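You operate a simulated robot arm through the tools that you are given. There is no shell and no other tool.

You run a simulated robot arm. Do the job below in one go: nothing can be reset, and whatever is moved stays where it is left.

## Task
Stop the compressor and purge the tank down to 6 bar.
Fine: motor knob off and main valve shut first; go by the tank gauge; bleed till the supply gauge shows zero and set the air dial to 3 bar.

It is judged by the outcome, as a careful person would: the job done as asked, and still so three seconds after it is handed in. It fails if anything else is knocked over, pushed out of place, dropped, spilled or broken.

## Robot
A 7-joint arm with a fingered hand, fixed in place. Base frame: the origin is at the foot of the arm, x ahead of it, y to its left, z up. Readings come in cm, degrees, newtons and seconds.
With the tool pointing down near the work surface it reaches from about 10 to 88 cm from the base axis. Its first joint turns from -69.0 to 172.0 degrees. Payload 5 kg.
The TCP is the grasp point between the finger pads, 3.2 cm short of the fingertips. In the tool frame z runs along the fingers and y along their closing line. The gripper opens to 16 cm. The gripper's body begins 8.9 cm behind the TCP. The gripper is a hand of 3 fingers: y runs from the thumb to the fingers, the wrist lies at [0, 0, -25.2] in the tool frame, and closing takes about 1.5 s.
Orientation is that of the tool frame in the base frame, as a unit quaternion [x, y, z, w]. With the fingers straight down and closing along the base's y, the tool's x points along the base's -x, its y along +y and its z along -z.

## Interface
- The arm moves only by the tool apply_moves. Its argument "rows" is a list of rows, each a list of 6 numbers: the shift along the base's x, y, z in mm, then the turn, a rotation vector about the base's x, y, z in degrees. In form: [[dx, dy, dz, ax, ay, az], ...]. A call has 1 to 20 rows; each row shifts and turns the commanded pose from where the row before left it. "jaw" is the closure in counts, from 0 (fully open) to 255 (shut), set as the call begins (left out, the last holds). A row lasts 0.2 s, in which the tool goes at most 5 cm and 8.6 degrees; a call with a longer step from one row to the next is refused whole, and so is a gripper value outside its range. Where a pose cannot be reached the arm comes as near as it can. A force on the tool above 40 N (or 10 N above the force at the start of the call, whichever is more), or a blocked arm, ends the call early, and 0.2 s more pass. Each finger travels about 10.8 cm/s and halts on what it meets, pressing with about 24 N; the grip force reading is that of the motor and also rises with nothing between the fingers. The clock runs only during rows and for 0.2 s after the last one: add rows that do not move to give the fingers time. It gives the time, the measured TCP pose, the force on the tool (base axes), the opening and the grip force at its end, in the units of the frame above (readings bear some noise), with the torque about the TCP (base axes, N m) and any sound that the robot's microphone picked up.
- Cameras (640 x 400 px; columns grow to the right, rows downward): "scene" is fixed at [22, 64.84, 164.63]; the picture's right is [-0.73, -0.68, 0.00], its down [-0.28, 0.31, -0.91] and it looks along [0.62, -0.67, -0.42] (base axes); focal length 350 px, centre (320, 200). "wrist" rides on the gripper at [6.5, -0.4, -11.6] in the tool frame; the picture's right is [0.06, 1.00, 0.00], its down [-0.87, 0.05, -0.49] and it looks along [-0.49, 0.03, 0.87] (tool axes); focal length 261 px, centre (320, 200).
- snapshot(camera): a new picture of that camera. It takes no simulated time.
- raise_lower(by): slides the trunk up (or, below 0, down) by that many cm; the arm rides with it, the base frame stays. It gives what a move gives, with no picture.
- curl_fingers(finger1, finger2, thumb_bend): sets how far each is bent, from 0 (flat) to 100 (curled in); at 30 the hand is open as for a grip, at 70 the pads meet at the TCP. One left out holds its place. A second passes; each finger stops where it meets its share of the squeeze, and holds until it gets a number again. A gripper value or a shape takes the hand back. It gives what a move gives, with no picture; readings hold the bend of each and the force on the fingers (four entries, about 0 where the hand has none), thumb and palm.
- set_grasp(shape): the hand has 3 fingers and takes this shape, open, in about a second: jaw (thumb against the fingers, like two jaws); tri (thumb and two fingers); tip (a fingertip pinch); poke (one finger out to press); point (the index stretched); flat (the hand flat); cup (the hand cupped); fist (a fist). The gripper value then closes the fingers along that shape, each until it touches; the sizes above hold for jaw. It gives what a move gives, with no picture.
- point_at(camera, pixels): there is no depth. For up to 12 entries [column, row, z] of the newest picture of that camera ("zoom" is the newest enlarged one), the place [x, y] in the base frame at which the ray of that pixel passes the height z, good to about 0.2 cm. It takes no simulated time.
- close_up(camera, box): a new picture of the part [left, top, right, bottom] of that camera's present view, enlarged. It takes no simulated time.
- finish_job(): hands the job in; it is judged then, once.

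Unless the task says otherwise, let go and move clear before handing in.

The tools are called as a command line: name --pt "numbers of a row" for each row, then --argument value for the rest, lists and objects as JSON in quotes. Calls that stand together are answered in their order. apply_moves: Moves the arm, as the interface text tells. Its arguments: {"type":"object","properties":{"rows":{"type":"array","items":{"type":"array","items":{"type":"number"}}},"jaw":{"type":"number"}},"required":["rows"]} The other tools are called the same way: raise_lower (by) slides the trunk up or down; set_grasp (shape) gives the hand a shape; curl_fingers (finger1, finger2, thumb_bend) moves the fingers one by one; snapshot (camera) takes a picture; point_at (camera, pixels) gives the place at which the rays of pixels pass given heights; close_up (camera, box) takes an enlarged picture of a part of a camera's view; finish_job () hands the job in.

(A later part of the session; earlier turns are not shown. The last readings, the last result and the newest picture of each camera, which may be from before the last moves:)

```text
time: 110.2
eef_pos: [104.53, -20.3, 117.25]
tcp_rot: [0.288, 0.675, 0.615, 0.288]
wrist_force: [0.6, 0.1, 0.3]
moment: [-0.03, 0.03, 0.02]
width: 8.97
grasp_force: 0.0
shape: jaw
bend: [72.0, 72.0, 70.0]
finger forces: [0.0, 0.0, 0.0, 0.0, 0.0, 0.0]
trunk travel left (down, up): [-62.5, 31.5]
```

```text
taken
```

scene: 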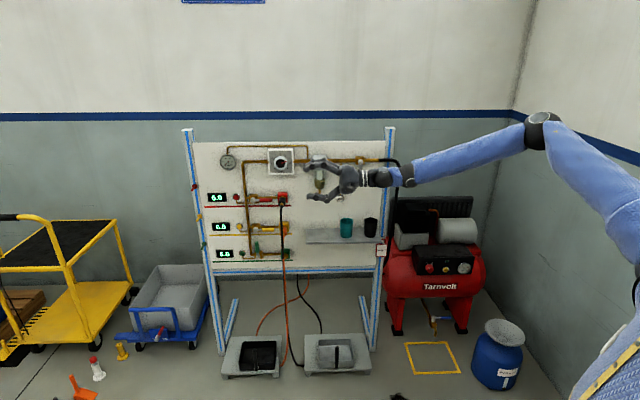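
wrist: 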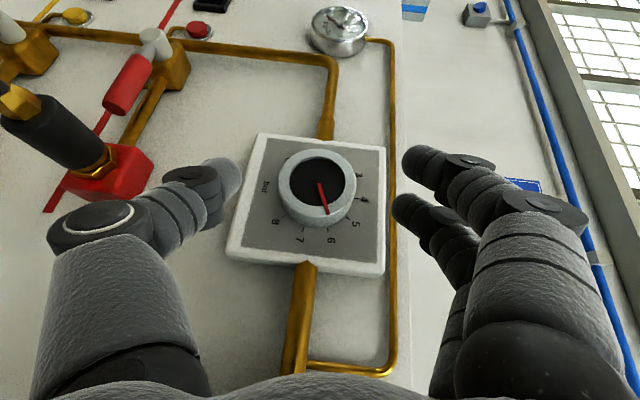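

The hand yaws far to the left (+41°) without trouble, while right-yaw is limited at this roll. The roll of +88° may itself be near a joint limit, so I'll yaw back to radial and roll the hand all the way over to about -90° (thumb on top), then test again.

apply_moves --pt "0 0 0 0 0 -8.3" --pt "0 0 0 0 0 -8.3" --pt "0 0 0 0 0 -8.3" --pt "0 0 0 0 0 -8.3" --pt "0 0 0 0 0 -8.3" --pt "0 0 0 0 0 -8.3" --pt "0 0 0 -8.29 1.23 0.6" --pt "0 0 0 -8.29 1.23 0.6" --pt "0 0 0 -8.29 1.23 0.6" --pt "0 0 0 -8.29 1.23 0.6" --pt "0 0 0 -8.29 1.23 0.6" --pt "0 0 0 -8.29 1.23 0.6" --pt "0 0 0 -8.29 1.23 0.6" --pt "0 0 0 -8.29 1.23 0.6" --pt "0 0 0 -8.29 1.23 0.6" --pt "0 0 0 -8.29 1.23 0.6"

apply_moves --pt "0 0 0 -8.29 1.23 0.6" --pt "0 0 0 -8.29 1.23 0.6" --pt "0 0 0 -8.29 1.23 0.6" --pt "0 0 0 -8.29 1.23 0.6" --pt "0 0 0 -8.29 1.23 0.6" --pt "0 0 0 -8.29 1.23 0.6" --pt "0 0 0 -8.29 1.23 0.6" --pt "0 0 0 -8.29 1.23 0.6" --pt "0 0 0 -8.29 1.23 0.6" --pt "0 0 0 -8.29 1.23 0.6" --pt "0 0 0 -8.29 1.23 0.6"

snapshot --camera "scene"

snapshot --camera "wrist"

```text
time: 113.6
eef_pos: [104.43, -20.16, 117.28]
tcp_rot: [0.081, 0.73, -0.028, 0.678]
wrist_force: [-0.3, -0.2, -0.3]
moment: [0.01, 0.03, 0.03]
width: 8.98
grasp_force: 0.0
shape: jaw
bend: [72.0, 72.0, 70.0]
finger forces: [0.1, 0.0, 0.1, 0.0, 0.1, 0.0]
trunk travel left (down, up): [-62.5, 31.5]
```

```text
time: 116.0
eef_pos: [104.56, -20.16, 117.46]
tcp_rot: [-0.469, 0.56, -0.512, 0.451]
wrist_force: [0.4, -0.1, -0.2]
moment: [0.01, 0.02, 0.01]
width: 8.98
grasp_force: 0.1
shape: jaw
bend: [72.0, 72.0, 70.0]
finger forces: [0.0, 0.0, 0.0, 0.0, 0.1, 0.1]
trunk travel left (down, up): [-62.5, 31.5]
```

```text
taken
```

scene: 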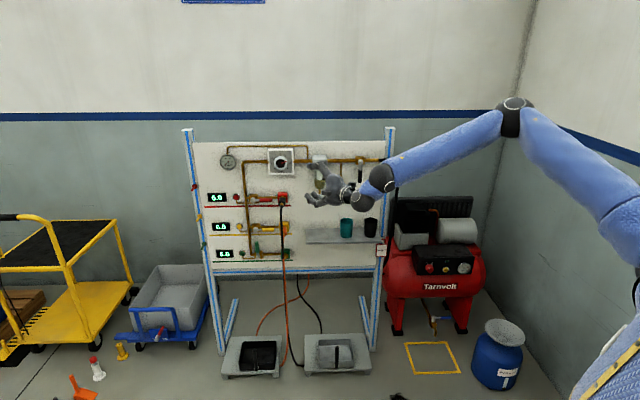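

```text
taken
```

wrist: 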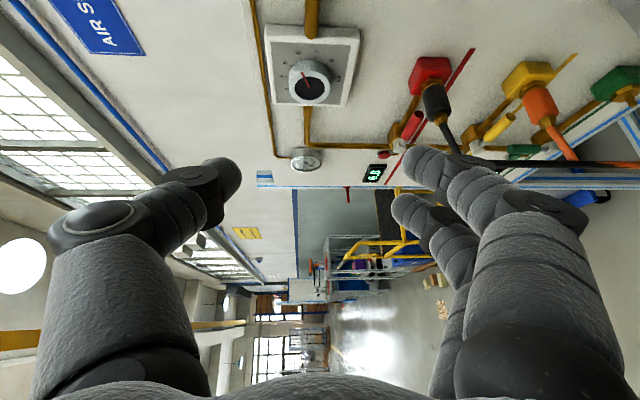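

The full roll worked (thumb on top, camera now on the right). I'll test yawing right by 24° in this configuration.

apply_moves --pt "0 0 0 0 0 -8" --pt "0 0 0 0 0 -8" --pt "0 0 0 0 0 -8"

snapshot --camera "scene"

```text
time: 116.8
eef_pos: [101.51, -32.77, 121.67]
tcp_rot: [-0.358, 0.639, -0.584, 0.349]
wrist_force: [0.1, -0.1, 0.7]
moment: [-0.01, 0.01, 0.03]
width: 8.97
grasp_force: 0.1
shape: jaw
bend: [72.0, 72.0, 70.0]
finger forces: [0.0, 0.0, 0.0, 0.0, 0.1, 0.0]
out of reach, approached as far as the arm can: row 1, 2, 3
trunk travel left (down, up): [-62.5, 31.5]
```

```text
taken
```

scene: 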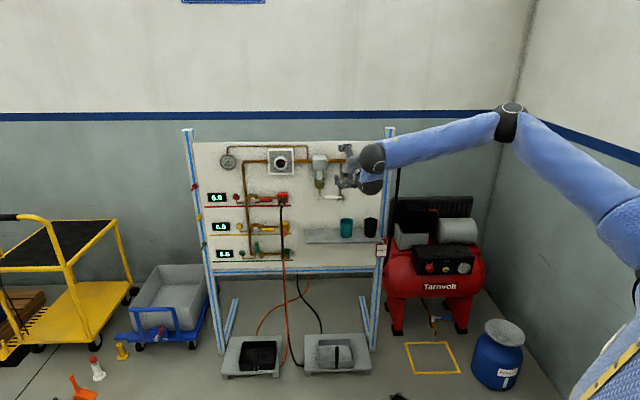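

Right-yaw still fails at any roll. My posture estimates fit one rule: the hand must lie on one side of the shoulder-elbow-wrist plane, so with the elbow up it can't bend right, but pitching the hand up should let the elbow swing right and free the yaw. I'll pitch the hand up 25° here and look.

apply_moves --pt "0 0 0 -2.5 -4.3 0" --pt "0 0 0 -2.5 -4.3 0" --pt "0 0 0 -2.5 -4.3 0" --pt "0 0 0 -2.5 -4.3 0" --pt "0 0 0 -2.5 -4.3 0"

apply_moves --pt "5 15 -10 0 0 -2" --pt "5 15 -10 0 0 -2" --pt "5 15 -10 0 0 -2" --pt "5 15 -10 0 0 -2"

snapshot --camera "scene"

```text
time: 118.0
eef_pos: [100.84, -38.54, 122.7]
tcp_rot: [0.281, -0.496, 0.706, -0.421]
wrist_force: [0.9, -0.3, 0.3]
moment: [0.0, -0.03, -0.03]
width: 8.97
grasp_force: 0.0
shape: jaw
bend: [72.0, 72.0, 70.0]
finger forces: [0.0, 0.0, 0.1, 0.0, 0.0, 0.0]
out of reach, approached as far as the arm can: row 1, 2, 3, 4
trunk travel left (down, up): [-62.5, 31.5]
```

```text
time: 119.0
eef_pos: [100.92, -34.68, 120.68]
tcp_rot: [0.246, -0.515, 0.733, -0.371]
wrist_force: [-0.2, -0.1, -0.6]
moment: [-0.02, -0.01, 0.0]
width: 8.95
grasp_force: 0.0
shape: jaw
bend: [72.0, 72.0, 70.0]
finger forces: [0.0, 0.0, 0.0, 0.0, 0.1, 0.0]
out of reach, approached as far as the arm can: row 3, 4
trunk travel left (down, up): [-62.5, 31.5]
```

```text
taken
```

scene: 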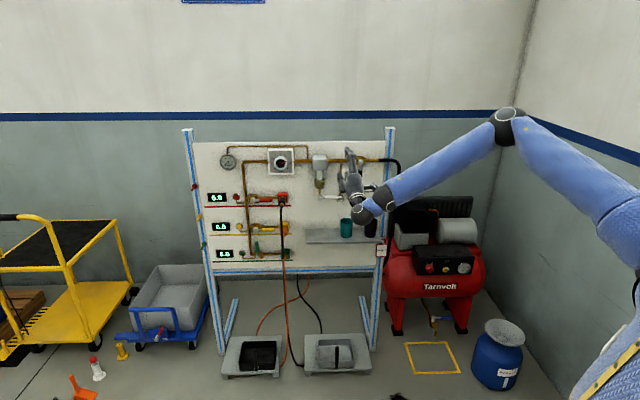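

Now the hand is at azimuth -38° with 20° up-pitch and still feasible, so the idea works if I go gently. I'll yaw right in small 1.5° steps to about -47° and see whether the elbow follows.

apply_moves --pt "0 0 0 0 0 -1.5" --pt "0 0 0 0 0 -1.5" --pt "0 0 0 0 0 -1.5" --pt "0 0 0 0 0 -1.5" --pt "0 0 0 0 0 -1.5" --pt "0 0 0 0 0 -1.5"

snapshot --camera "scene"

```text
time: 120.4
eef_pos: [98.89, -36.65, 122.35]
tcp_rot: [0.204, -0.532, 0.76, -0.313]
wrist_force: [-0.5, 0.1, 0.9]
moment: [-0.01, 0.01, -0.03]
width: 8.99
grasp_force: 0.0
shape: jaw
bend: [72.0, 72.0, 70.0]
finger forces: [0.1, 0.0, 0.0, 0.1, 0.1, 0.1]
out of reach, approached as far as the arm can: row 1, 2, 3, 4, 5, 6
trunk travel left (down, up): [-62.5, 31.5]
```

```text
taken
```

scene: 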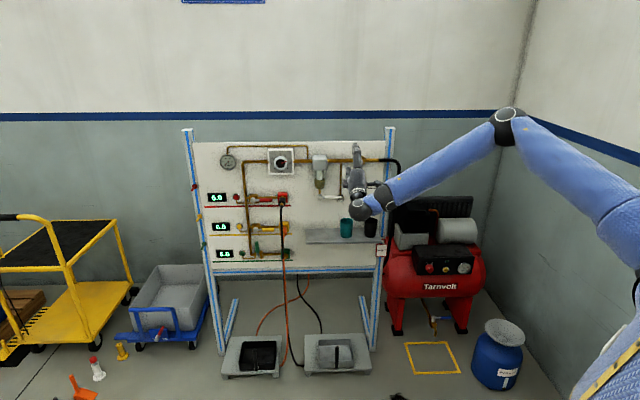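

It slides along a limit instead of following. If the wrist bend is one-sided, going straight through "no bend" gets stuck, but circling around should work: bend the hand well up first, then right, then back down. I'm at azimuth -47°, pitch +20°; I'll pitch up another 24° first.

apply_moves --pt "0 0 0 -2.18 -2.06 0" --pt "0 0 0 -2.18 -2.06 0" --pt "0 0 0 -2.18 -2.06 0" --pt "0 0 0 -2.18 -2.06 0" --pt "0 0 0 -2.18 -2.06 0" --pt "0 0 0 -2.18 -2.06 0" --pt "0 0 0 -2.18 -2.06 0" --pt "0 0 0 -2.18 -2.06 0"

snapshot --camera "scene"

```text
time: 122.2
eef_pos: [98.4, -41.36, 126.48]
tcp_rot: [0.152, -0.387, 0.841, -0.348]
wrist_force: [0.6, 0.0, 0.7]
moment: [-0.01, -0.02, -0.01]
width: 8.99
grasp_force: 0.0
shape: jaw
bend: [72.0, 72.0, 70.0]
finger forces: [0.0, 0.1, 0.0, 0.0, 0.0, 0.1]
out of reach, approached as far as the arm can: row 1, 2, 3, 4, 5, 6, 7, 8
trunk travel left (down, up): [-62.5, 31.5]
```

```text
taken
```

scene: 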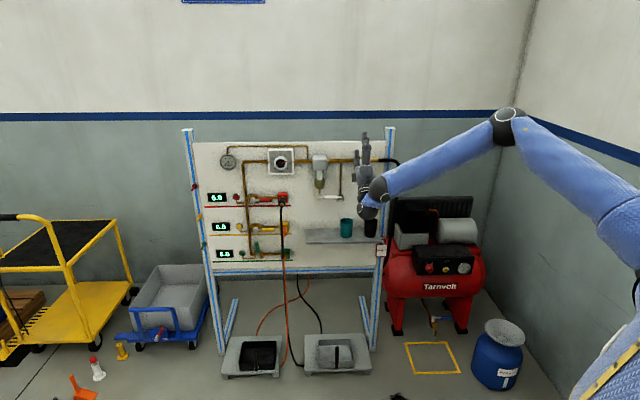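

Pitching up runs out too, because the forearm slopes down here. A better reading: the forearm-roll joint is stopped at the "bent up" side, so I should cross from left to right with the hand level with, or slightly below, the forearm line. First I'll undo this: pitch back down, yaw left, and return to the free standoff.

apply_moves --pt "6.8 23.7 -10 3.6 3.47 0" --pt "6.8 23.7 -10 3.6 3.47 0" --pt "6.8 23.7 -10 3.6 3.47 0" --pt "6.8 23.7 -10 3.6 3.47 0" --pt "6.8 23.7 -10 3.6 3.47 0" --pt "6.8 23.7 -10 3.6 3.47 0" --pt "6.8 23.7 -10 3.6 3.47 0" --pt "6.8 23.7 -10 3.6 3.47 0" --pt "6.8 23.7 -10 3.6 3.47 0" --pt "0 0 0 0 0 8" --pt "0 0 0 0 0 8" --pt "0 0 0 0 0 8" --pt "0 0 0 0 0 8" --pt "0 0 0 0 0 8" --pt "0 0 0 0 0 8" --pt "0 0 0 0 0 8" --pt "0 0 0 0 0 8"

snapshot --camera "scene"

```text
time: 125.8
eef_pos: [86.09, -23.58, 126.04]
tcp_rot: [-0.467, 0.483, -0.517, 0.53]
wrist_force: [0.6, -0.5, -0.4]
moment: [-0.02, 0.0, 0.03]
width: 8.98
grasp_force: 0.0
shape: jaw
bend: [72.0, 72.0, 70.0]
finger forces: [0.1, 0.1, 0.0, 0.0, 0.0, 0.0]
out of reach, approached as far as the arm can: row 1, 2, 3, 4, 5, 6, 7, 8, 9, 11, 12, 13, 14, 15, 16
trunk travel left (down, up): [-62.5, 31.5]
```

```text
taken
```

scene: 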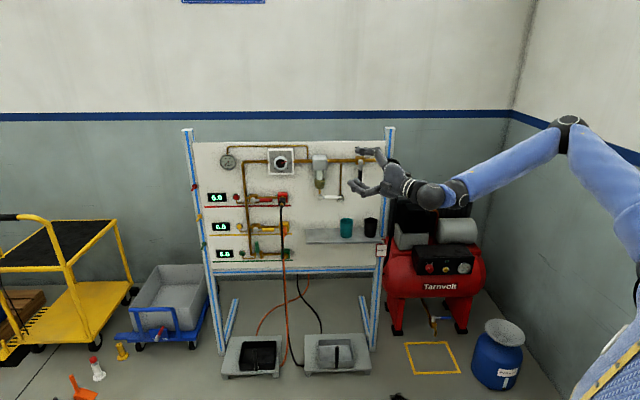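

The arm is free again at (86,-24,126), hand along +x. I'll lower the trunk 34 cm and raise the hand back while extending, so that the forearm is nearly level.

raise_lower --by -34

apply_moves --pt "20 5 25 0 0 2" --pt "20 5 25 0 0 2" --pt "20 5 25 0 0 2" --pt "20 5 25 0 0 2" --pt "20 5 25 0 0 2" --pt "20 5 25 0 0 2" --pt "20 5 25 0 0 2" --pt "20 5 25 0 0 2" --pt "10 5 25 0 0 2" --pt "10 5 25 0 0 2"

snapshot --camera "scene"

```text
time: 129.1
eef_pos: [86.32, -23.47, 91.85]
tcp_rot: [-0.469, 0.482, -0.519, 0.528]
wrist_force: [0.4, -0.2, 0.2]
moment: [0.01, 0.02, -0.01]
width: 9.01
grasp_force: 0.1
shape: jaw
bend: [72.0, 72.0, 70.0]
finger forces: [0.1, 0.0, 0.0, 0.1, 0.0, 0.0]
trunk travel left (down, up): [-28.5, 65.5]
```

```text
time: 131.3
eef_pos: [104.65, -18.55, 116.96]
tcp_rot: [-0.545, 0.394, -0.419, 0.61]
wrist_force: [-0.9, -0.2, -0.2]
moment: [-0.01, 0.01, 0.03]
width: 8.95
grasp_force: 0.0
shape: jaw
bend: [72.0, 72.0, 70.0]
finger forces: [0.0, 0.0, 0.0, 0.0, 0.0, 0.1]
trunk travel left (down, up): [-28.5, 65.5]
```

```text
taken
```

scene: 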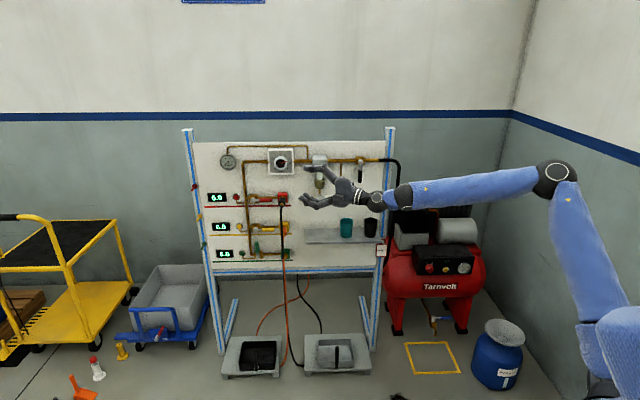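

Now the elbow is out to the right with the forearm nearly level. I'll pitch the hand down 28° so it's below the forearm line, and then yaw right in 5° steps to see if it crosses this time.

apply_moves --pt "0 0 0 -2.36 6.59 0" --pt "0 0 0 -2.36 6.59 0" --pt "0 0 0 -2.36 6.59 0" --pt "0 0 0 -2.36 6.59 0" --pt "0 0 0 0 0 -5" --pt "0 0 0 0 0 -5" --pt "0 0 0 0 0 -5" --pt "0 0 0 0 0 -5" --pt "0 0 0 0 0 -5" --pt "0 0 0 0 0 -5" --pt "0 0 0 0 0 -5" --pt "0 0 0 0 0 -5"

snapshot --camera "scene"

```text
time: 133.9
eef_pos: [99.32, -26.85, 114.94]
tcp_rot: [-0.468, 0.686, -0.452, 0.325]
wrist_force: [-0.9, 0.5, -0.5]
moment: [-0.02, 0.01, -0.05]
width: 8.98
grasp_force: 0.1
shape: jaw
bend: [72.0, 72.0, 70.0]
finger forces: [0.0, 0.0, 0.1, 0.1, 0.1, 0.0]
out of reach, approached as far as the arm can: row 8, 9, 10, 11, 12
trunk travel left (down, up): [-28.5, 65.5]
```

```text
taken
```

scene: 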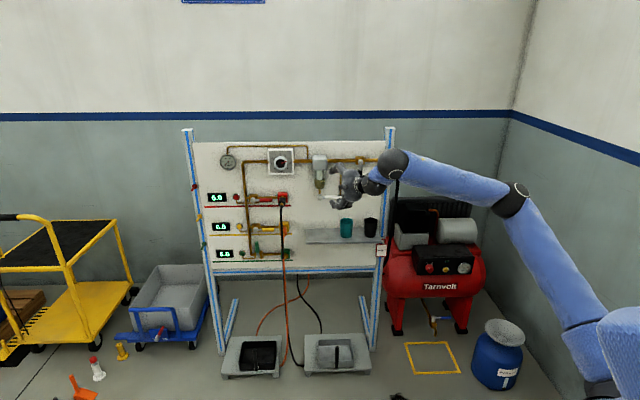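

Right-yaw is still blocked, so I need real measurements of the arm instead of guesses. I'll bring the hand level and pointing slightly left again, extend toward the dial as before, then photograph the same posture at two trunk heights to triangulate elbow and wrist.

apply_moves --pt "0 10 5 0 0 6" --pt "0 10 5 0 0 6" --pt "0 10 5 0 0 6" --pt "0 10 5 0 0 6" --pt "0 10 5 0 0 6" --pt "0 0 0 0.7 -4 0" --pt "0 0 0 0.7 -4 0" --pt "0 0 0 0.7 -4 0" --pt "0 0 0 0.7 -4 0" --pt "0 0 0 0.7 -4 0"

snapshot --camera "scene"

```text
time: 136.1
eef_pos: [99.46, -21.93, 117.12]
tcp_rot: [0.545, -0.472, 0.44, -0.535]
wrist_force: [0.4, 0.4, -0.1]
moment: [0.02, 0.01, -0.02]
width: 8.97
grasp_force: 0.1
shape: jaw
bend: [72.0, 72.0, 70.0]
finger forces: [0.1, 0.0, 0.0, 0.0, 0.0, 0.1]
trunk travel left (down, up): [-28.5, 65.5]
```

```text
taken
```

scene: 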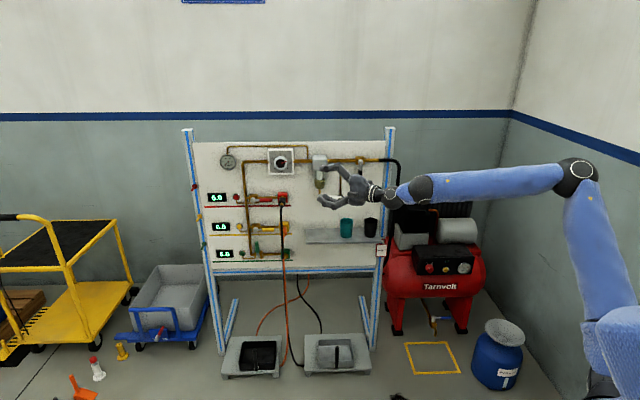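

In this posture the elbow appears far right at (577,175). I'll raise the trunk 25 cm and photograph again to triangulate shoulder, elbow and wrist.

close_up --camera "scene" --box '[360, 140, 640, 340]'

raise_lower --by 25

close_up --camera "scene" --box '[360, 40, 640, 240]'

```text
2.00 times, centred on (500, 240) of scene
```

zoom: 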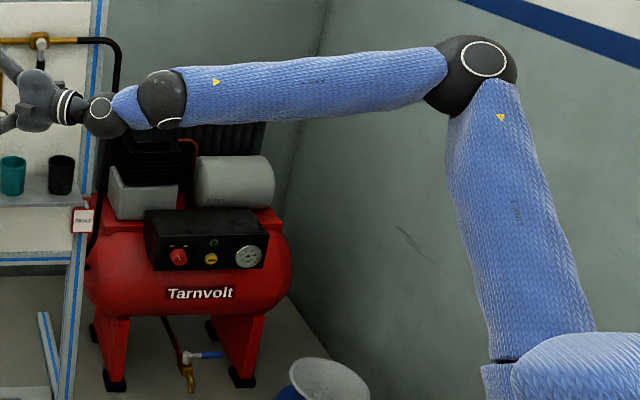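

```text
time: 138.7
eef_pos: [99.41, -21.99, 142.2]
tcp_rot: [0.546, -0.471, 0.441, -0.535]
wrist_force: [-0.6, -1.1, 0.4]
moment: [-0.04, 0.0, -0.01]
width: 8.99
grasp_force: 0.1
shape: jaw
bend: [72.0, 72.0, 70.0]
finger forces: [0.1, 0.1, 0.0, 0.0, 0.0, 0.0]
trunk travel left (down, up): [-53.5, 40.5]
```

```text
2.00 times, centred on (500, 140) of scene
```

zoom: 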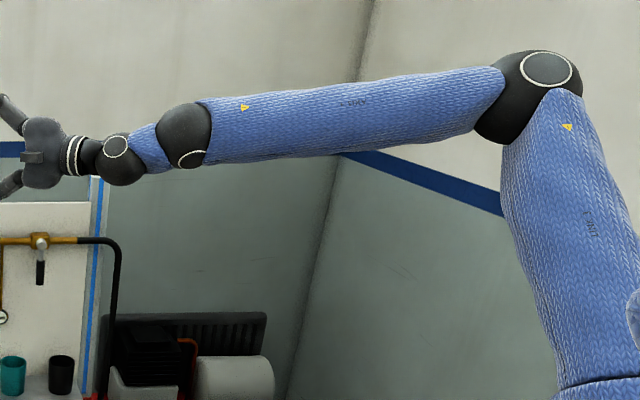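

This is decisive: shoulder ≈ (8,-12,103), elbow (32.5,-55.8,127.6), wrist (75,-26.7,118), so the links are about 56 and 52 cm and the arm has plenty of length; the elbow is now properly out to the right. I'll keep this posture, lower the trunk 15 cm, and extend with the hand pitched slightly up while easing the yaw right.

raise_lower --by -15

apply_moves --pt "23 -2 -12 0 -1.25 -1.8" --pt "23 -2 -12 0 -1.25 -1.8" --pt "23 -2 -12 0 -1.25 -1.8" --pt "23 -2 -12 0 -1.25 -1.8" --pt "23 -2 -12 0 -1.25 -1.8" --pt "23 -2 -12 0 -1.25 -1.8" --pt "23 -2 -12 0 -1.25 -1.8" --pt "23 -2 -12 0 -1.25 -1.8"

snapshot --camera "scene"

```text
time: 140.5
eef_pos: [99.47, -21.98, 127.33]
tcp_rot: [0.546, -0.471, 0.441, -0.534]
wrist_force: [-0.1, -0.1, 0.2]
moment: [-0.03, 0.02, -0.05]
width: 9.0
grasp_force: 0.1
shape: jaw
bend: [72.0, 72.0, 70.0]
finger forces: [0.0, 0.0, 0.0, 0.1, 0.0, 0.1]
trunk travel left (down, up): [-38.5, 55.5]
```

```text
time: 142.3
eef_pos: [118.03, -23.87, 117.56]
tcp_rot: [0.442, -0.488, 0.55, -0.513]
wrist_force: [-0.1, -0.4, 0.3]
moment: [0.0, 0.01, 0.04]
width: 8.97
grasp_force: 0.1
shape: jaw
bend: [72.0, 72.0, 70.0]
finger forces: [0.0, 0.0, 0.1, 0.0, 0.1, 0.1]
trunk travel left (down, up): [-38.5, 55.5]
```

```text
taken
```

scene: 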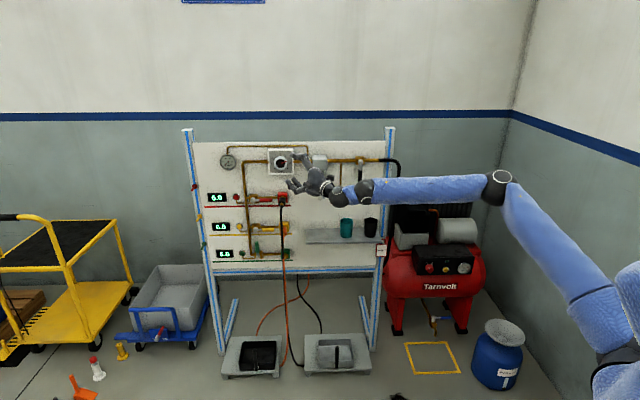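

No limits this time: (118,-23.9,117.6) with the hand 7.6° up. I'll keep extending toward the dial, easing yaw right and pitch up a bit more.

apply_moves --pt "14 -4 0 0 -1 -1.5" --pt "14 -4 0 0 -1 -1.5" --pt "14 -4 0 0 -1 -1.5" --pt "14 -4 0 0 -1 -1.5"

snapshot --camera "scene"

snapshot --camera "wrist"

```text
time: 143.3
eef_pos: [119.98, -27.6, 118.04]
tcp_rot: [0.397, -0.493, 0.59, -0.501]
wrist_force: [-0.1, 0.4, -1.0]
moment: [0.0, -0.02, -0.01]
width: 8.98
grasp_force: 0.1
shape: jaw
bend: [72.0, 72.0, 70.0]
finger forces: [0.0, 0.0, 0.0, 0.0, 0.1, 0.0]
out of reach, approached as far as the arm can: row 2, 3, 4
trunk travel left (down, up): [-38.5, 55.5]
```

```text
taken
```

scene: 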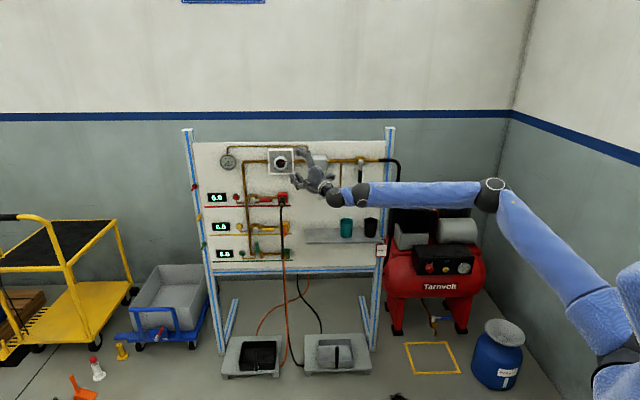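

```text
taken
```

wrist: 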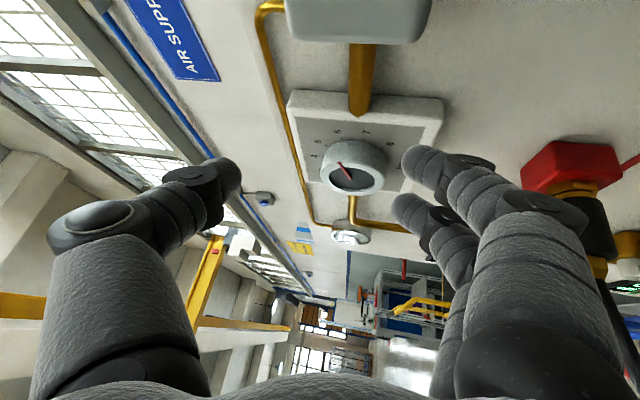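

The limit returns at about (120,-27.6). I'll triangulate the arm in this limiting posture too, by raising the trunk 25 cm and comparing.

close_up --camera "scene" --box '[300, 120, 640, 360]'

raise_lower --by 25

close_up --camera "scene" --box '[300, 20, 640, 260]'

```text
1.67 times, centred on (470, 240) of scene
```

zoom: 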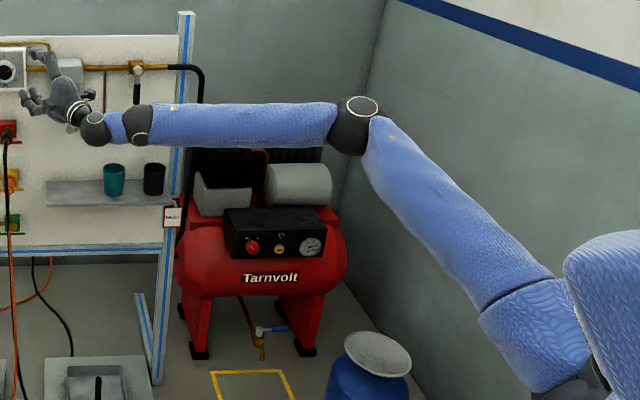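

```text
time: 145.8
eef_pos: [119.95, -27.69, 142.93]
tcp_rot: [0.397, -0.492, 0.591, -0.501]
wrist_force: [0.4, 0.4, -0.3]
moment: [0.02, -0.03, 0.04]
width: 8.98
grasp_force: 0.1
shape: jaw
bend: [72.0, 72.0, 70.0]
finger forces: [0.1, 0.2, 0.0, 0.0, 0.1, 0.0]
trunk travel left (down, up): [-63.5, 30.5]
```

```text
1.67 times, centred on (470, 140) of scene
```

zoom: 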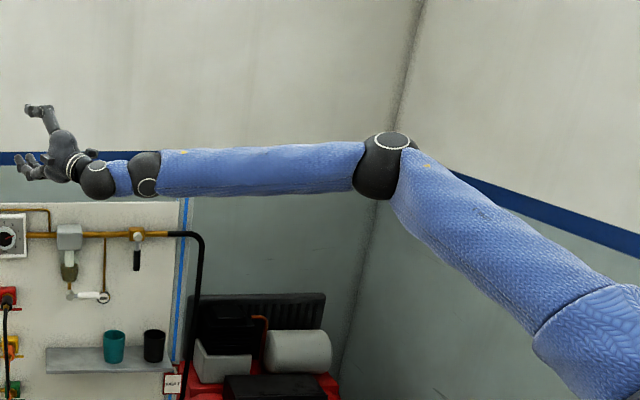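

Triangulation shows something useful: in every limiting pose the elbow sits at the same spot, about (52.7,-51.6), azimuth -44°, with wrist travelling on a circle about it. I'll test whether the shoulder can swing further left at all, by retreating a bit and sweeping 20° left about the base axis, hand turning with it.

apply_moves --pt "-35 5 -20 0 2 3" --pt "-35 5 -20 0 2 3" --pt "-35 5 -20 0 2 3" --pt "-35 5 -20 0 2 3" --pt "-10 5 -20 0 2 3"

apply_moves --pt "7 40 0 0 0 2.2" --pt "7 40 0 0 0 2.2" --pt "5 40 0 0 0 2.2" --pt "4 40 0 0 0 2.2" --pt "3 40 0 0 0 2.2" --pt "1 40 0 0 0 2.2" --pt "0 40 0 0 0 2.2" --pt "-2 40 0 0 0 2.2" --pt "-3 40 0 0 0 2.2"

snapshot --camera "scene"

```text
time: 147.0
eef_pos: [105.07, -25.26, 132.61]
tcp_rot: [-0.508, 0.478, -0.483, 0.53]
wrist_force: [-0.2, 0.1, -0.2]
moment: [-0.02, -0.03, 0.01]
width: 8.99
grasp_force: 0.1
shape: jaw
bend: [72.0, 72.0, 70.0]
finger forces: [0.1, 0.0, 0.0, 0.0, 0.0, 0.0]
trunk travel left (down, up): [-63.5, 30.5]
```

```text
time: 149.0
eef_pos: [101.87, 2.83, 134.49]
tcp_rot: [-0.583, 0.384, -0.383, 0.606]
wrist_force: [-0.7, 0.0, 0.9]
moment: [0.0, 0.02, 0.02]
width: 8.96
grasp_force: 0.1
shape: jaw
bend: [72.0, 72.0, 70.0]
finger forces: [0.1, 0.0, 0.1, 0.0, 0.0, 0.0]
out of reach, approached as far as the arm can: row 6, 7, 8, 9
trunk travel left (down, up): [-63.5, 30.5]
```

```text
taken
```

scene: 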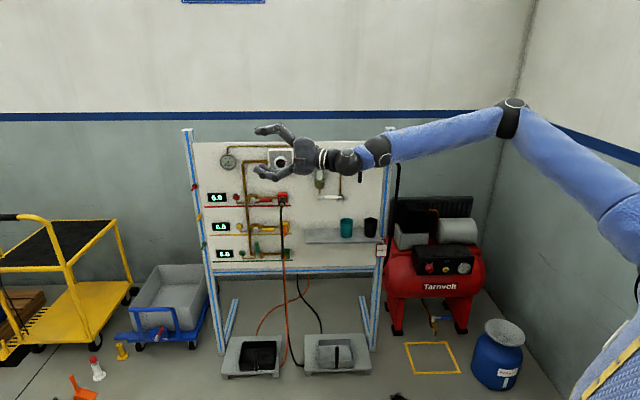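

The elbow stays at the same plan position (52,-52) even with the hand far left, so the shoulder yaw is at its stop: the wrist can only travel on a 52 cm circle about that elbow point. With the thumb straight on the board side (roll 0, hand pointing about +20°) I compute 2-3 cm of reach to spare at the dial's right rim, so I'll turn the dial by rolling its rim upward with the thumb. First I'll lower the trunk and roll the hand to that attitude.

raise_lower --by -21

apply_moves --pt "7 -8 5 7.47 3.38 0.2" --pt "7 -8 5 7.47 3.38 0.2" --pt "7 -8 5 7.47 3.38 0.2" --pt "7 -8 5 7.47 3.38 0.2" --pt "7 -8 5 7.47 3.38 0.2" --pt "7 -8 5 7.47 3.38 0.2" --pt "7 -8 5 7.47 3.38 0.2" --pt "7 -8 5 7.47 3.38 0.2" --pt "7 -8 0 7.47 3.38 0.2" --pt "7 -8 0 7.47 3.38 0.2" --pt "7 -8 0 7.47 3.38 0.2"

curl_fingers --finger1 100 --finger2 100 --thumb_bend 30

snapshot --camera "scene"

snapshot --camera "wrist"

```text
time: 151.3
eef_pos: [101.91, 2.88, 113.51]
tcp_rot: [-0.582, 0.383, -0.385, 0.605]
wrist_force: [0.1, -0.2, 0.4]
moment: [0.0, 0.01, 0.0]
width: 8.97
grasp_force: 0.0
shape: jaw
bend: [72.0, 72.0, 70.0]
finger forces: [0.1, 0.0, 0.0, 0.0, 0.0, 0.1]
trunk travel left (down, up): [-42.5, 51.5]
```

```text
time: 153.7
eef_pos: [109.65, -5.82, 117.39]
tcp_rot: [-0.137, 0.686, 0.156, 0.697]
wrist_force: [0.7, 0.9, 0.4]
moment: [0.01, -0.01, -0.03]
width: 8.97
grasp_force: 0.0
shape: jaw
bend: [72.0, 72.0, 70.0]
finger forces: [0.0, 0.1, 0.0, 0.1, 0.0, 0.0]
trunk travel left (down, up): [-42.5, 51.5]
```

```text
time: 154.7
eef_pos: [109.56, -5.92, 117.41]
tcp_rot: [-0.14, 0.685, 0.157, 0.697]
wrist_force: [-0.7, -0.4, -0.4]
moment: [0.04, -0.01, 0.01]
width: 7.42
grasp_force: 0.0
shape: fingers
bend: [100.0, 100.0, 30.0]
finger forces: [0.0, 0.1, 0.0, 0.0, 0.1, 0.0]
trunk travel left (down, up): [-42.5, 51.5]
```

```text
taken
```

scene: 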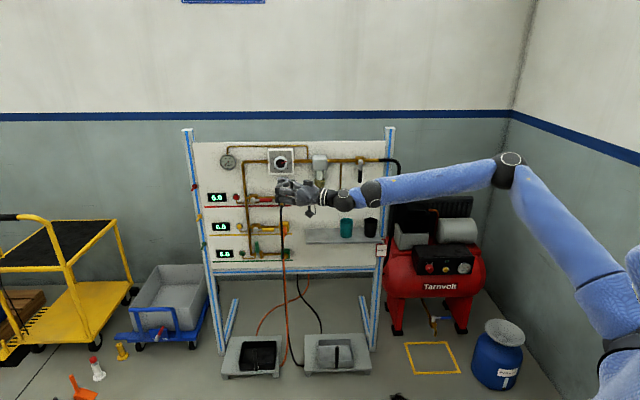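

```text
taken
```

wrist: 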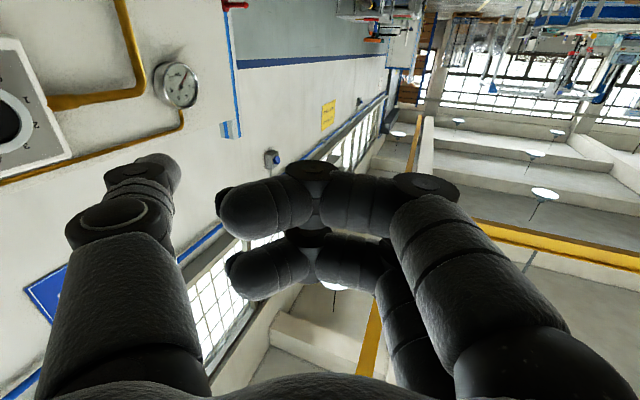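

The posture works with no limit flagged: hand at +24°, thumb straight on the board side. I'll bring the thumb tip to a standoff just right of the dial's rim, about 6 cm in front of the plate.

apply_moves --pt "12.5 -30.7 -3.3 0 0 0" --pt "12.5 -30.7 -3.3 0 0 0" --pt "12.5 -30.7 -3.3 0 0 0" --pt "12.5 -30.7 -3.3 0 0 0"

snapshot --camera "wrist"

close_up --camera "scene" --box '[250, 130, 350, 210]'

```text
time: 155.7
eef_pos: [114.91, -18.46, 116.11]
tcp_rot: [-0.14, 0.685, 0.157, 0.697]
wrist_force: [0.0, -0.7, -0.4]
moment: [0.02, -0.02, 0.02]
width: 7.43
grasp_force: 0.1
shape: fingers
bend: [100.0, 100.0, 30.0]
finger forces: [0.0, 0.0, 0.1, 0.1, 0.0, 0.0]
trunk travel left (down, up): [-42.5, 51.5]
```

```text
taken
```

wrist: 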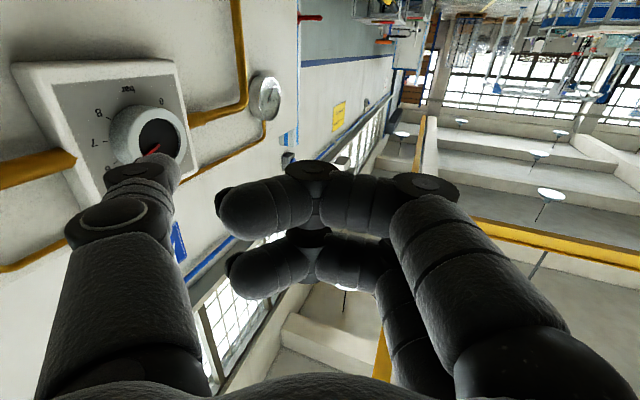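

```text
5.00 times, centred on (300, 170) of scene
```

zoom: 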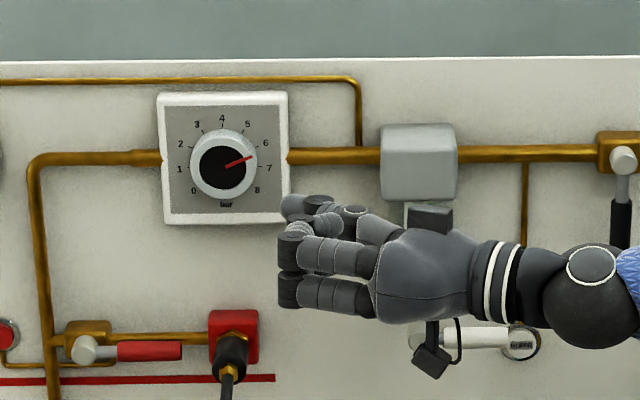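

The thumb tip is just right of the knob and in front of the plate; I need precise numbers. I'll zoom the wrist view on the dial and query rays.

close_up --camera "wrist" --box '[0, 50, 240, 200]'

close_up --camera "scene" --box '[262, 145, 318, 180]'

```text
2.67 times, centred on (120, 125) of wrist
```

zoom: 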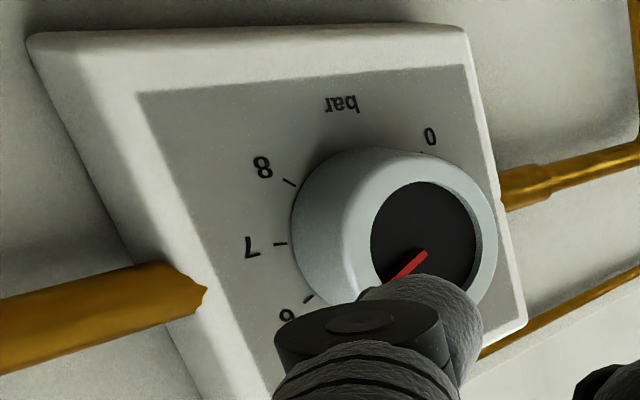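

```text
11.43 times, centred on (290, 162) of scene
```

zoom: 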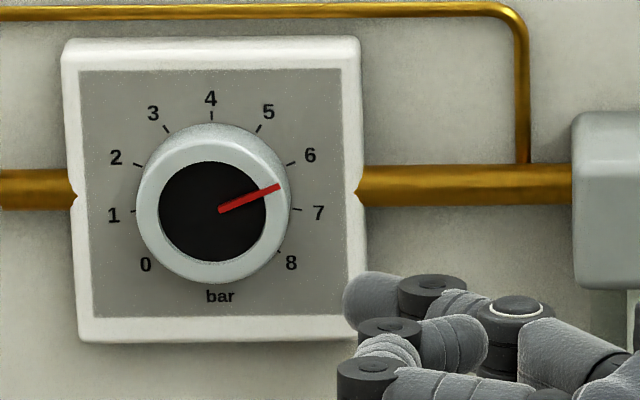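

By the wrist rays the knob centre is at (128.86,-26.6) in plan, with z between 116.5 and 117.3. The tip is now at u=68, 5.5 cm in front of knob depth; I'll move straight in toward the board by 6 cm, staying 1.5 cm to the right of the rim.

apply_moves --pt "14.1 -14.1 2.5 0 0 0" --pt "14.1 -14.1 2.5 0 0 0" --pt "7 -7 2 0 0 0" --pt "7 -7 0 0 0 0"

snapshot --camera "wrist"

close_up --camera "scene" --box '[262, 140, 332, 190]'

```text
time: 156.7
eef_pos: [118.95, -22.55, 116.78]
tcp_rot: [-0.14, 0.686, 0.156, 0.697]
wrist_force: [-0.1, 0.0, 0.3]
moment: [0.03, 0.0, 0.01]
width: 7.43
grasp_force: 0.0
shape: fingers
bend: [100.0, 100.0, 30.0]
finger forces: [0.1, 0.0, 0.1, 0.0, 0.0, 0.0]
trunk travel left (down, up): [-42.5, 51.5]
```

```text
taken
```

wrist: 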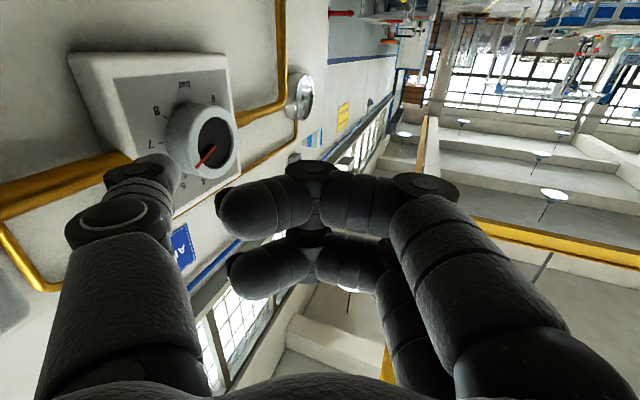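

```text
8.00 times, centred on (297, 165) of scene
```

zoom: 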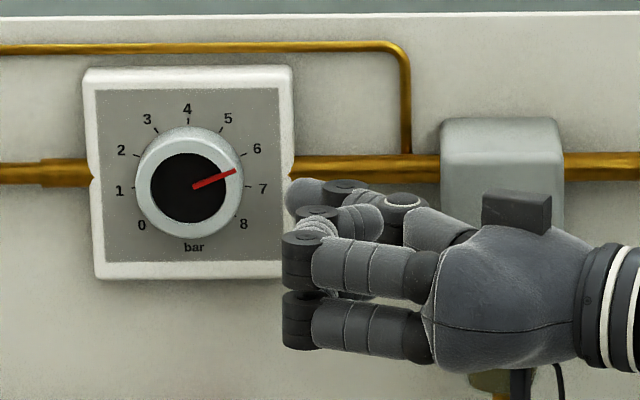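

The thumb is beside the knob with no contact; in the scene its tip sits about 2 cm right of the rim and 4-5 mm below the knob's centre. I'll drop 1.7 cm and close in from the lower right, in small steps, until I feel the rim.

apply_moves --pt "2.8 -2.8 -8.5 0 0 0" --pt "0 0 -8.5 0 0 0" --pt "7 7 0 0 0 0" --pt "5 5 0 0 0 0" --pt "2.8 2.8 0 0 0 0"

close_up --camera "scene" --box '[262, 140, 332, 190]'

close_up --camera "wrist" --box '[40, 40, 280, 190]'

```text
time: 157.9
eef_pos: [120.56, -21.34, 115.2]
tcp_rot: [-0.139, 0.686, 0.156, 0.697]
wrist_force: [0.6, 0.1, 0.0]
moment: [0.01, 0.03, 0.04]
width: 7.43
grasp_force: 0.0
shape: fingers
bend: [100.0, 100.0, 30.0]
finger forces: [0.0, 0.0, 0.1, 0.1, 0.1, 0.0]
trunk travel left (down, up): [-42.5, 51.5]
```

```text
8.00 times, centred on (297, 165) of scene
```

zoom: 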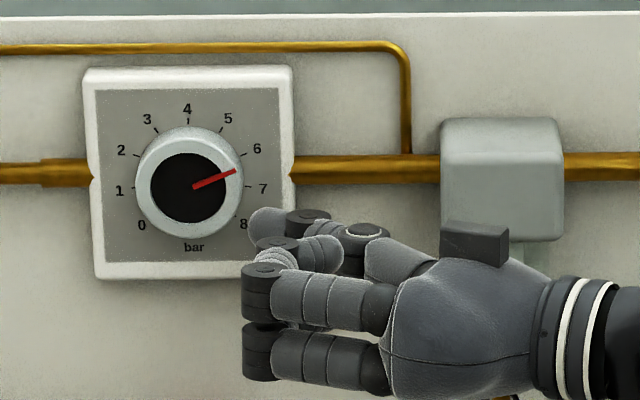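

```text
2.67 times, centred on (160, 115) of wrist
```

zoom: 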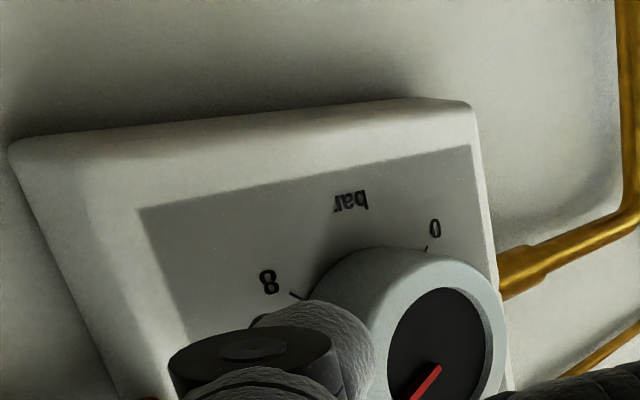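

Still free: in the scene the tip is at (250,222), about 0.8 cm from the rim at roughly 30° below horizontal. I'll close the remaining gap in 3 mm steps.

apply_moves --pt "2.5 2.5 0 0 0 0" --pt "2.5 2.5 0 0 0 0" --pt "1.8 1.8 0 0 0 0"

close_up --camera "scene" --box '[262, 140, 332, 190]'

```text
time: 158.7
eef_pos: [121.35, -20.7, 115.09]
tcp_rot: [-0.139, 0.685, 0.157, 0.697]
wrist_force: [0.1, -0.3, -0.7]
moment: [0.01, 0.01, 0.03]
width: 7.43
grasp_force: 0.1
shape: fingers
bend: [100.0, 100.0, 30.0]
finger forces: [0.0, 0.1, 0.0, 0.1, 0.1, 0.0]
trunk travel left (down, up): [-42.5, 51.5]
```

```text
8.00 times, centred on (297, 165) of scene
```

zoom: 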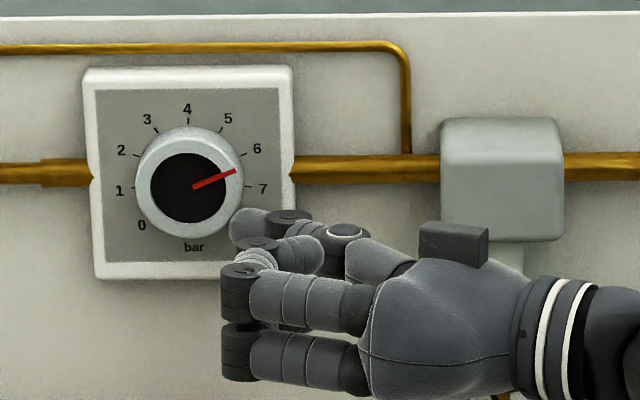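

The tip now visually meets the rim at (230,222) but there's no force yet. Continuing in small steps.

apply_moves --pt "1.8 1.8 0 0 0 0" --pt "1.8 1.8 0 0 0 0"

close_up --camera "scene" --box '[262, 140, 332, 190]'

close_up --camera "wrist" --box '[60, 60, 300, 210]'

```text
time: 159.3
eef_pos: [121.61, -20.27, 115.02]
tcp_rot: [-0.14, 0.685, 0.157, 0.697]
wrist_force: [-4.0, -0.4, -1.9]
moment: [0.21, 0.1, -0.37]
width: 7.47
grasp_force: 2.5
shape: fingers
bend: [100.0, 100.0, 30.0]
finger forces: [0.0, 0.0, 0.1, 0.0, 4.7, 0.1]
trunk travel left (down, up): [-42.5, 51.5]
```

```text
8.00 times, centred on (297, 165) of scene
```

zoom: 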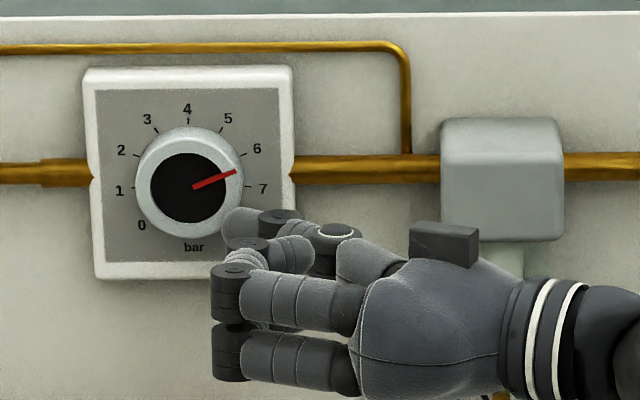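

```text
2.67 times, centred on (180, 135) of wrist
```

zoom: 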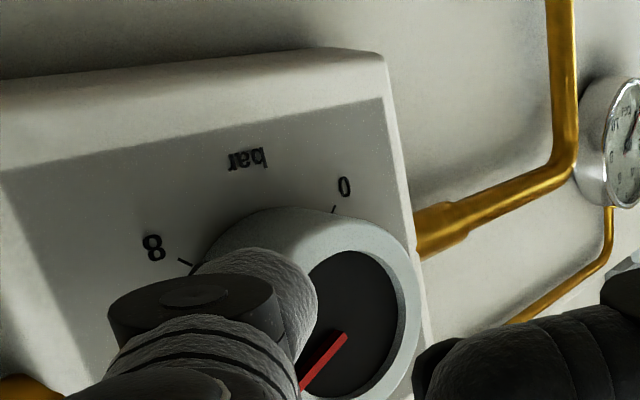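

Contact: 4.7 N on the thumb, pushing back right and down, i.e. on the rim about 31° below horizontal. I'll press 2.5 mm more and roll the rim upward along the first half of the arc, then check the pointer.

apply_moves --pt "2.2 0.8 1.3 0 0 0" --pt "-1.8 -1.8 5 0 0 0" --pt "-1.2 -1.2 5.3 0 0 0" --pt "-0.6 -0.6 5.5 0 0 0"

close_up --camera "scene" --box '[262, 140, 332, 190]'

```text
time: 160.3
eef_pos: [121.34, -20.57, 117.17]
tcp_rot: [-0.14, 0.684, 0.156, 0.698]
wrist_force: [-23.2, -2.6, -3.3]
moment: [0.14, 0.28, -1.92]
width: 7.54
grasp_force: 11.5
shape: fingers
bend: [100.0, 100.0, 29.0]
finger forces: [0.0, 0.0, 0.0, 0.1, 22.9, 0.0]
trunk travel left (down, up): [-42.5, 51.5]
```

```text
8.00 times, centred on (297, 165) of scene
```

zoom: 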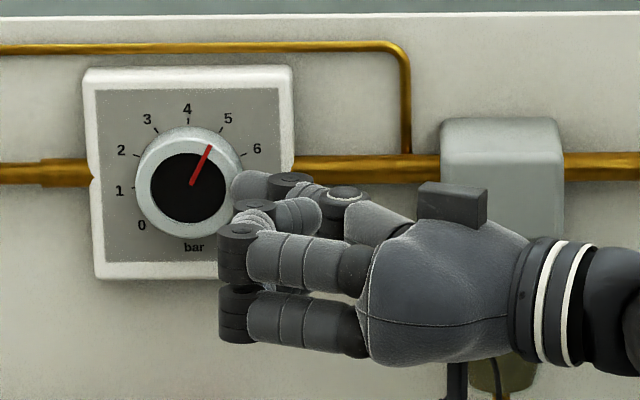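

It works: the dial turned from 6 to about 4.7. The press is a bit firm (23 N), so I'll ease off 1.5 mm and continue up the arc, checking partway.

apply_moves --pt "-1.1 -1.1 5.4 0 0 0" --pt "0.4 0.4 5.5 0 0 0" --pt "1 1 5.3 0 0 0"

close_up --camera "scene" --box '[262, 140, 332, 190]'

```text
time: 161.1
eef_pos: [121.45, -20.36, 118.61]
tcp_rot: [-0.14, 0.685, 0.156, 0.698]
wrist_force: [-8.4, -0.8, 1.8]
moment: [-0.19, -0.07, -0.73]
width: 7.5
grasp_force: 4.2
shape: fingers
bend: [100.0, 100.0, 30.0]
finger forces: [0.0, 0.0, 0.0, 0.1, 8.9, 0.1]
trunk travel left (down, up): [-42.5, 51.5]
```

```text
8.00 times, centred on (297, 165) of scene
```

zoom: 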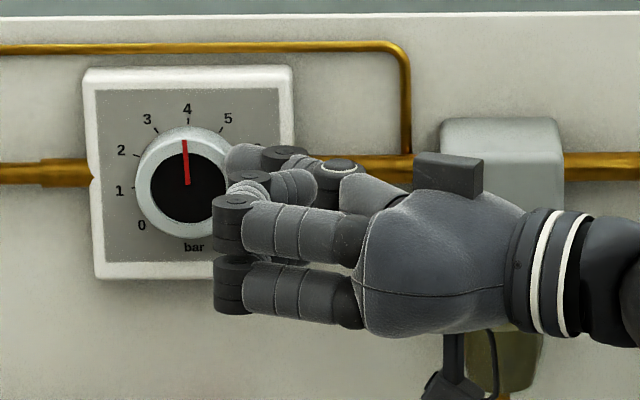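

The pointer is now just past 4 (about 3.9) with a light 9 N press. I'll continue two small steps along the arc toward 3.

apply_moves --pt "1.9 1.9 4.9 0 0 0" --pt "2.3 2.3 4.5 0 0 0"

close_up --camera "scene" --box '[262, 140, 332, 190]'

```text
time: 161.7
eef_pos: [121.84, -20.04, 119.57]
tcp_rot: [-0.139, 0.685, 0.156, 0.698]
wrist_force: [-4.7, -0.6, 3.9]
moment: [-0.34, -0.28, -0.42]
width: 7.48
grasp_force: 3.6
shape: fingers
bend: [100.0, 100.0, 30.0]
finger forces: [0.0, 0.0, 0.0, 0.0, 7.3, 0.0]
trunk travel left (down, up): [-42.5, 51.5]
```

```text
8.00 times, centred on (297, 165) of scene
```

zoom: 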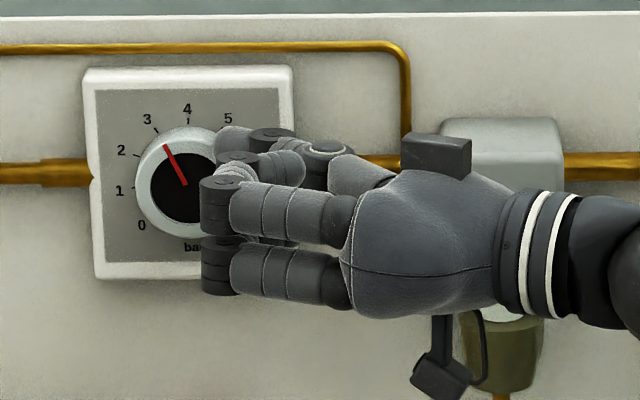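

The pointer is near 3.2 now. I'll zoom in for a precise reading before the last nudge.

close_up --camera "scene" --box '[268, 150, 296, 174]'

```text
16.00 times, centred on (282, 162) of scene
```

zoom: 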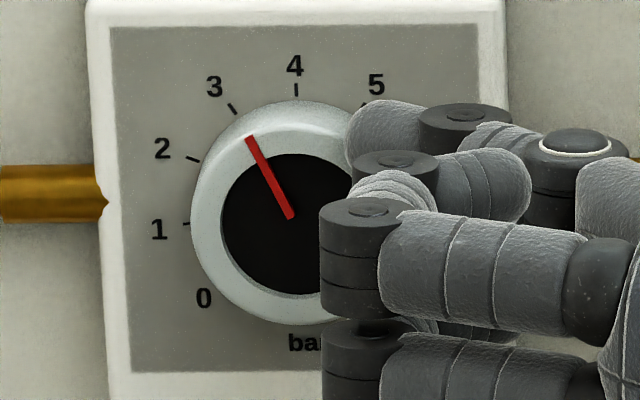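

Calibrating on the ticks (2, 3 and 4 fit a clean 33.75° spacing), the pointer reads 3.16, so it needs 5.4° more, about 2.6 mm along the rim. I'll nudge exactly that.

apply_moves --pt "1.25 1.25 1.8 0 0 0" --pt "0 0 0 0 0 0"

close_up --camera "scene" --box '[268, 150, 296, 174]'

```text
time: 162.3
eef_pos: [121.98, -19.99, 119.67]
tcp_rot: [-0.14, 0.685, 0.156, 0.698]
wrist_force: [-6.0, -0.8, 6.0]
moment: [-0.52, -0.4, -0.51]
width: 7.5
grasp_force: 4.1
shape: fingers
bend: [100.0, 100.0, 30.0]
finger forces: [0.0, 0.0, 0.0, 0.0, 9.0, 0.0]
trunk travel left (down, up): [-42.5, 51.5]
```

```text
16.00 times, centred on (282, 162) of scene
```

zoom: 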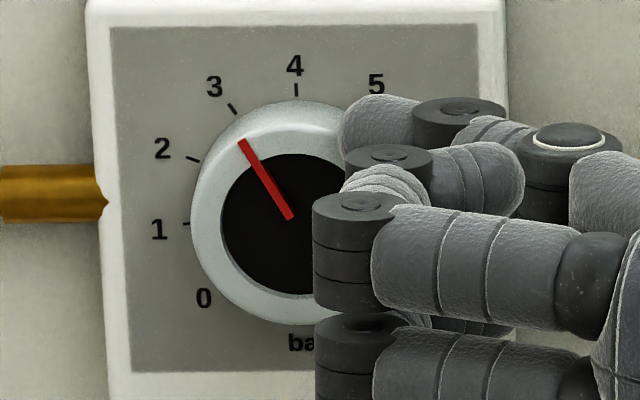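

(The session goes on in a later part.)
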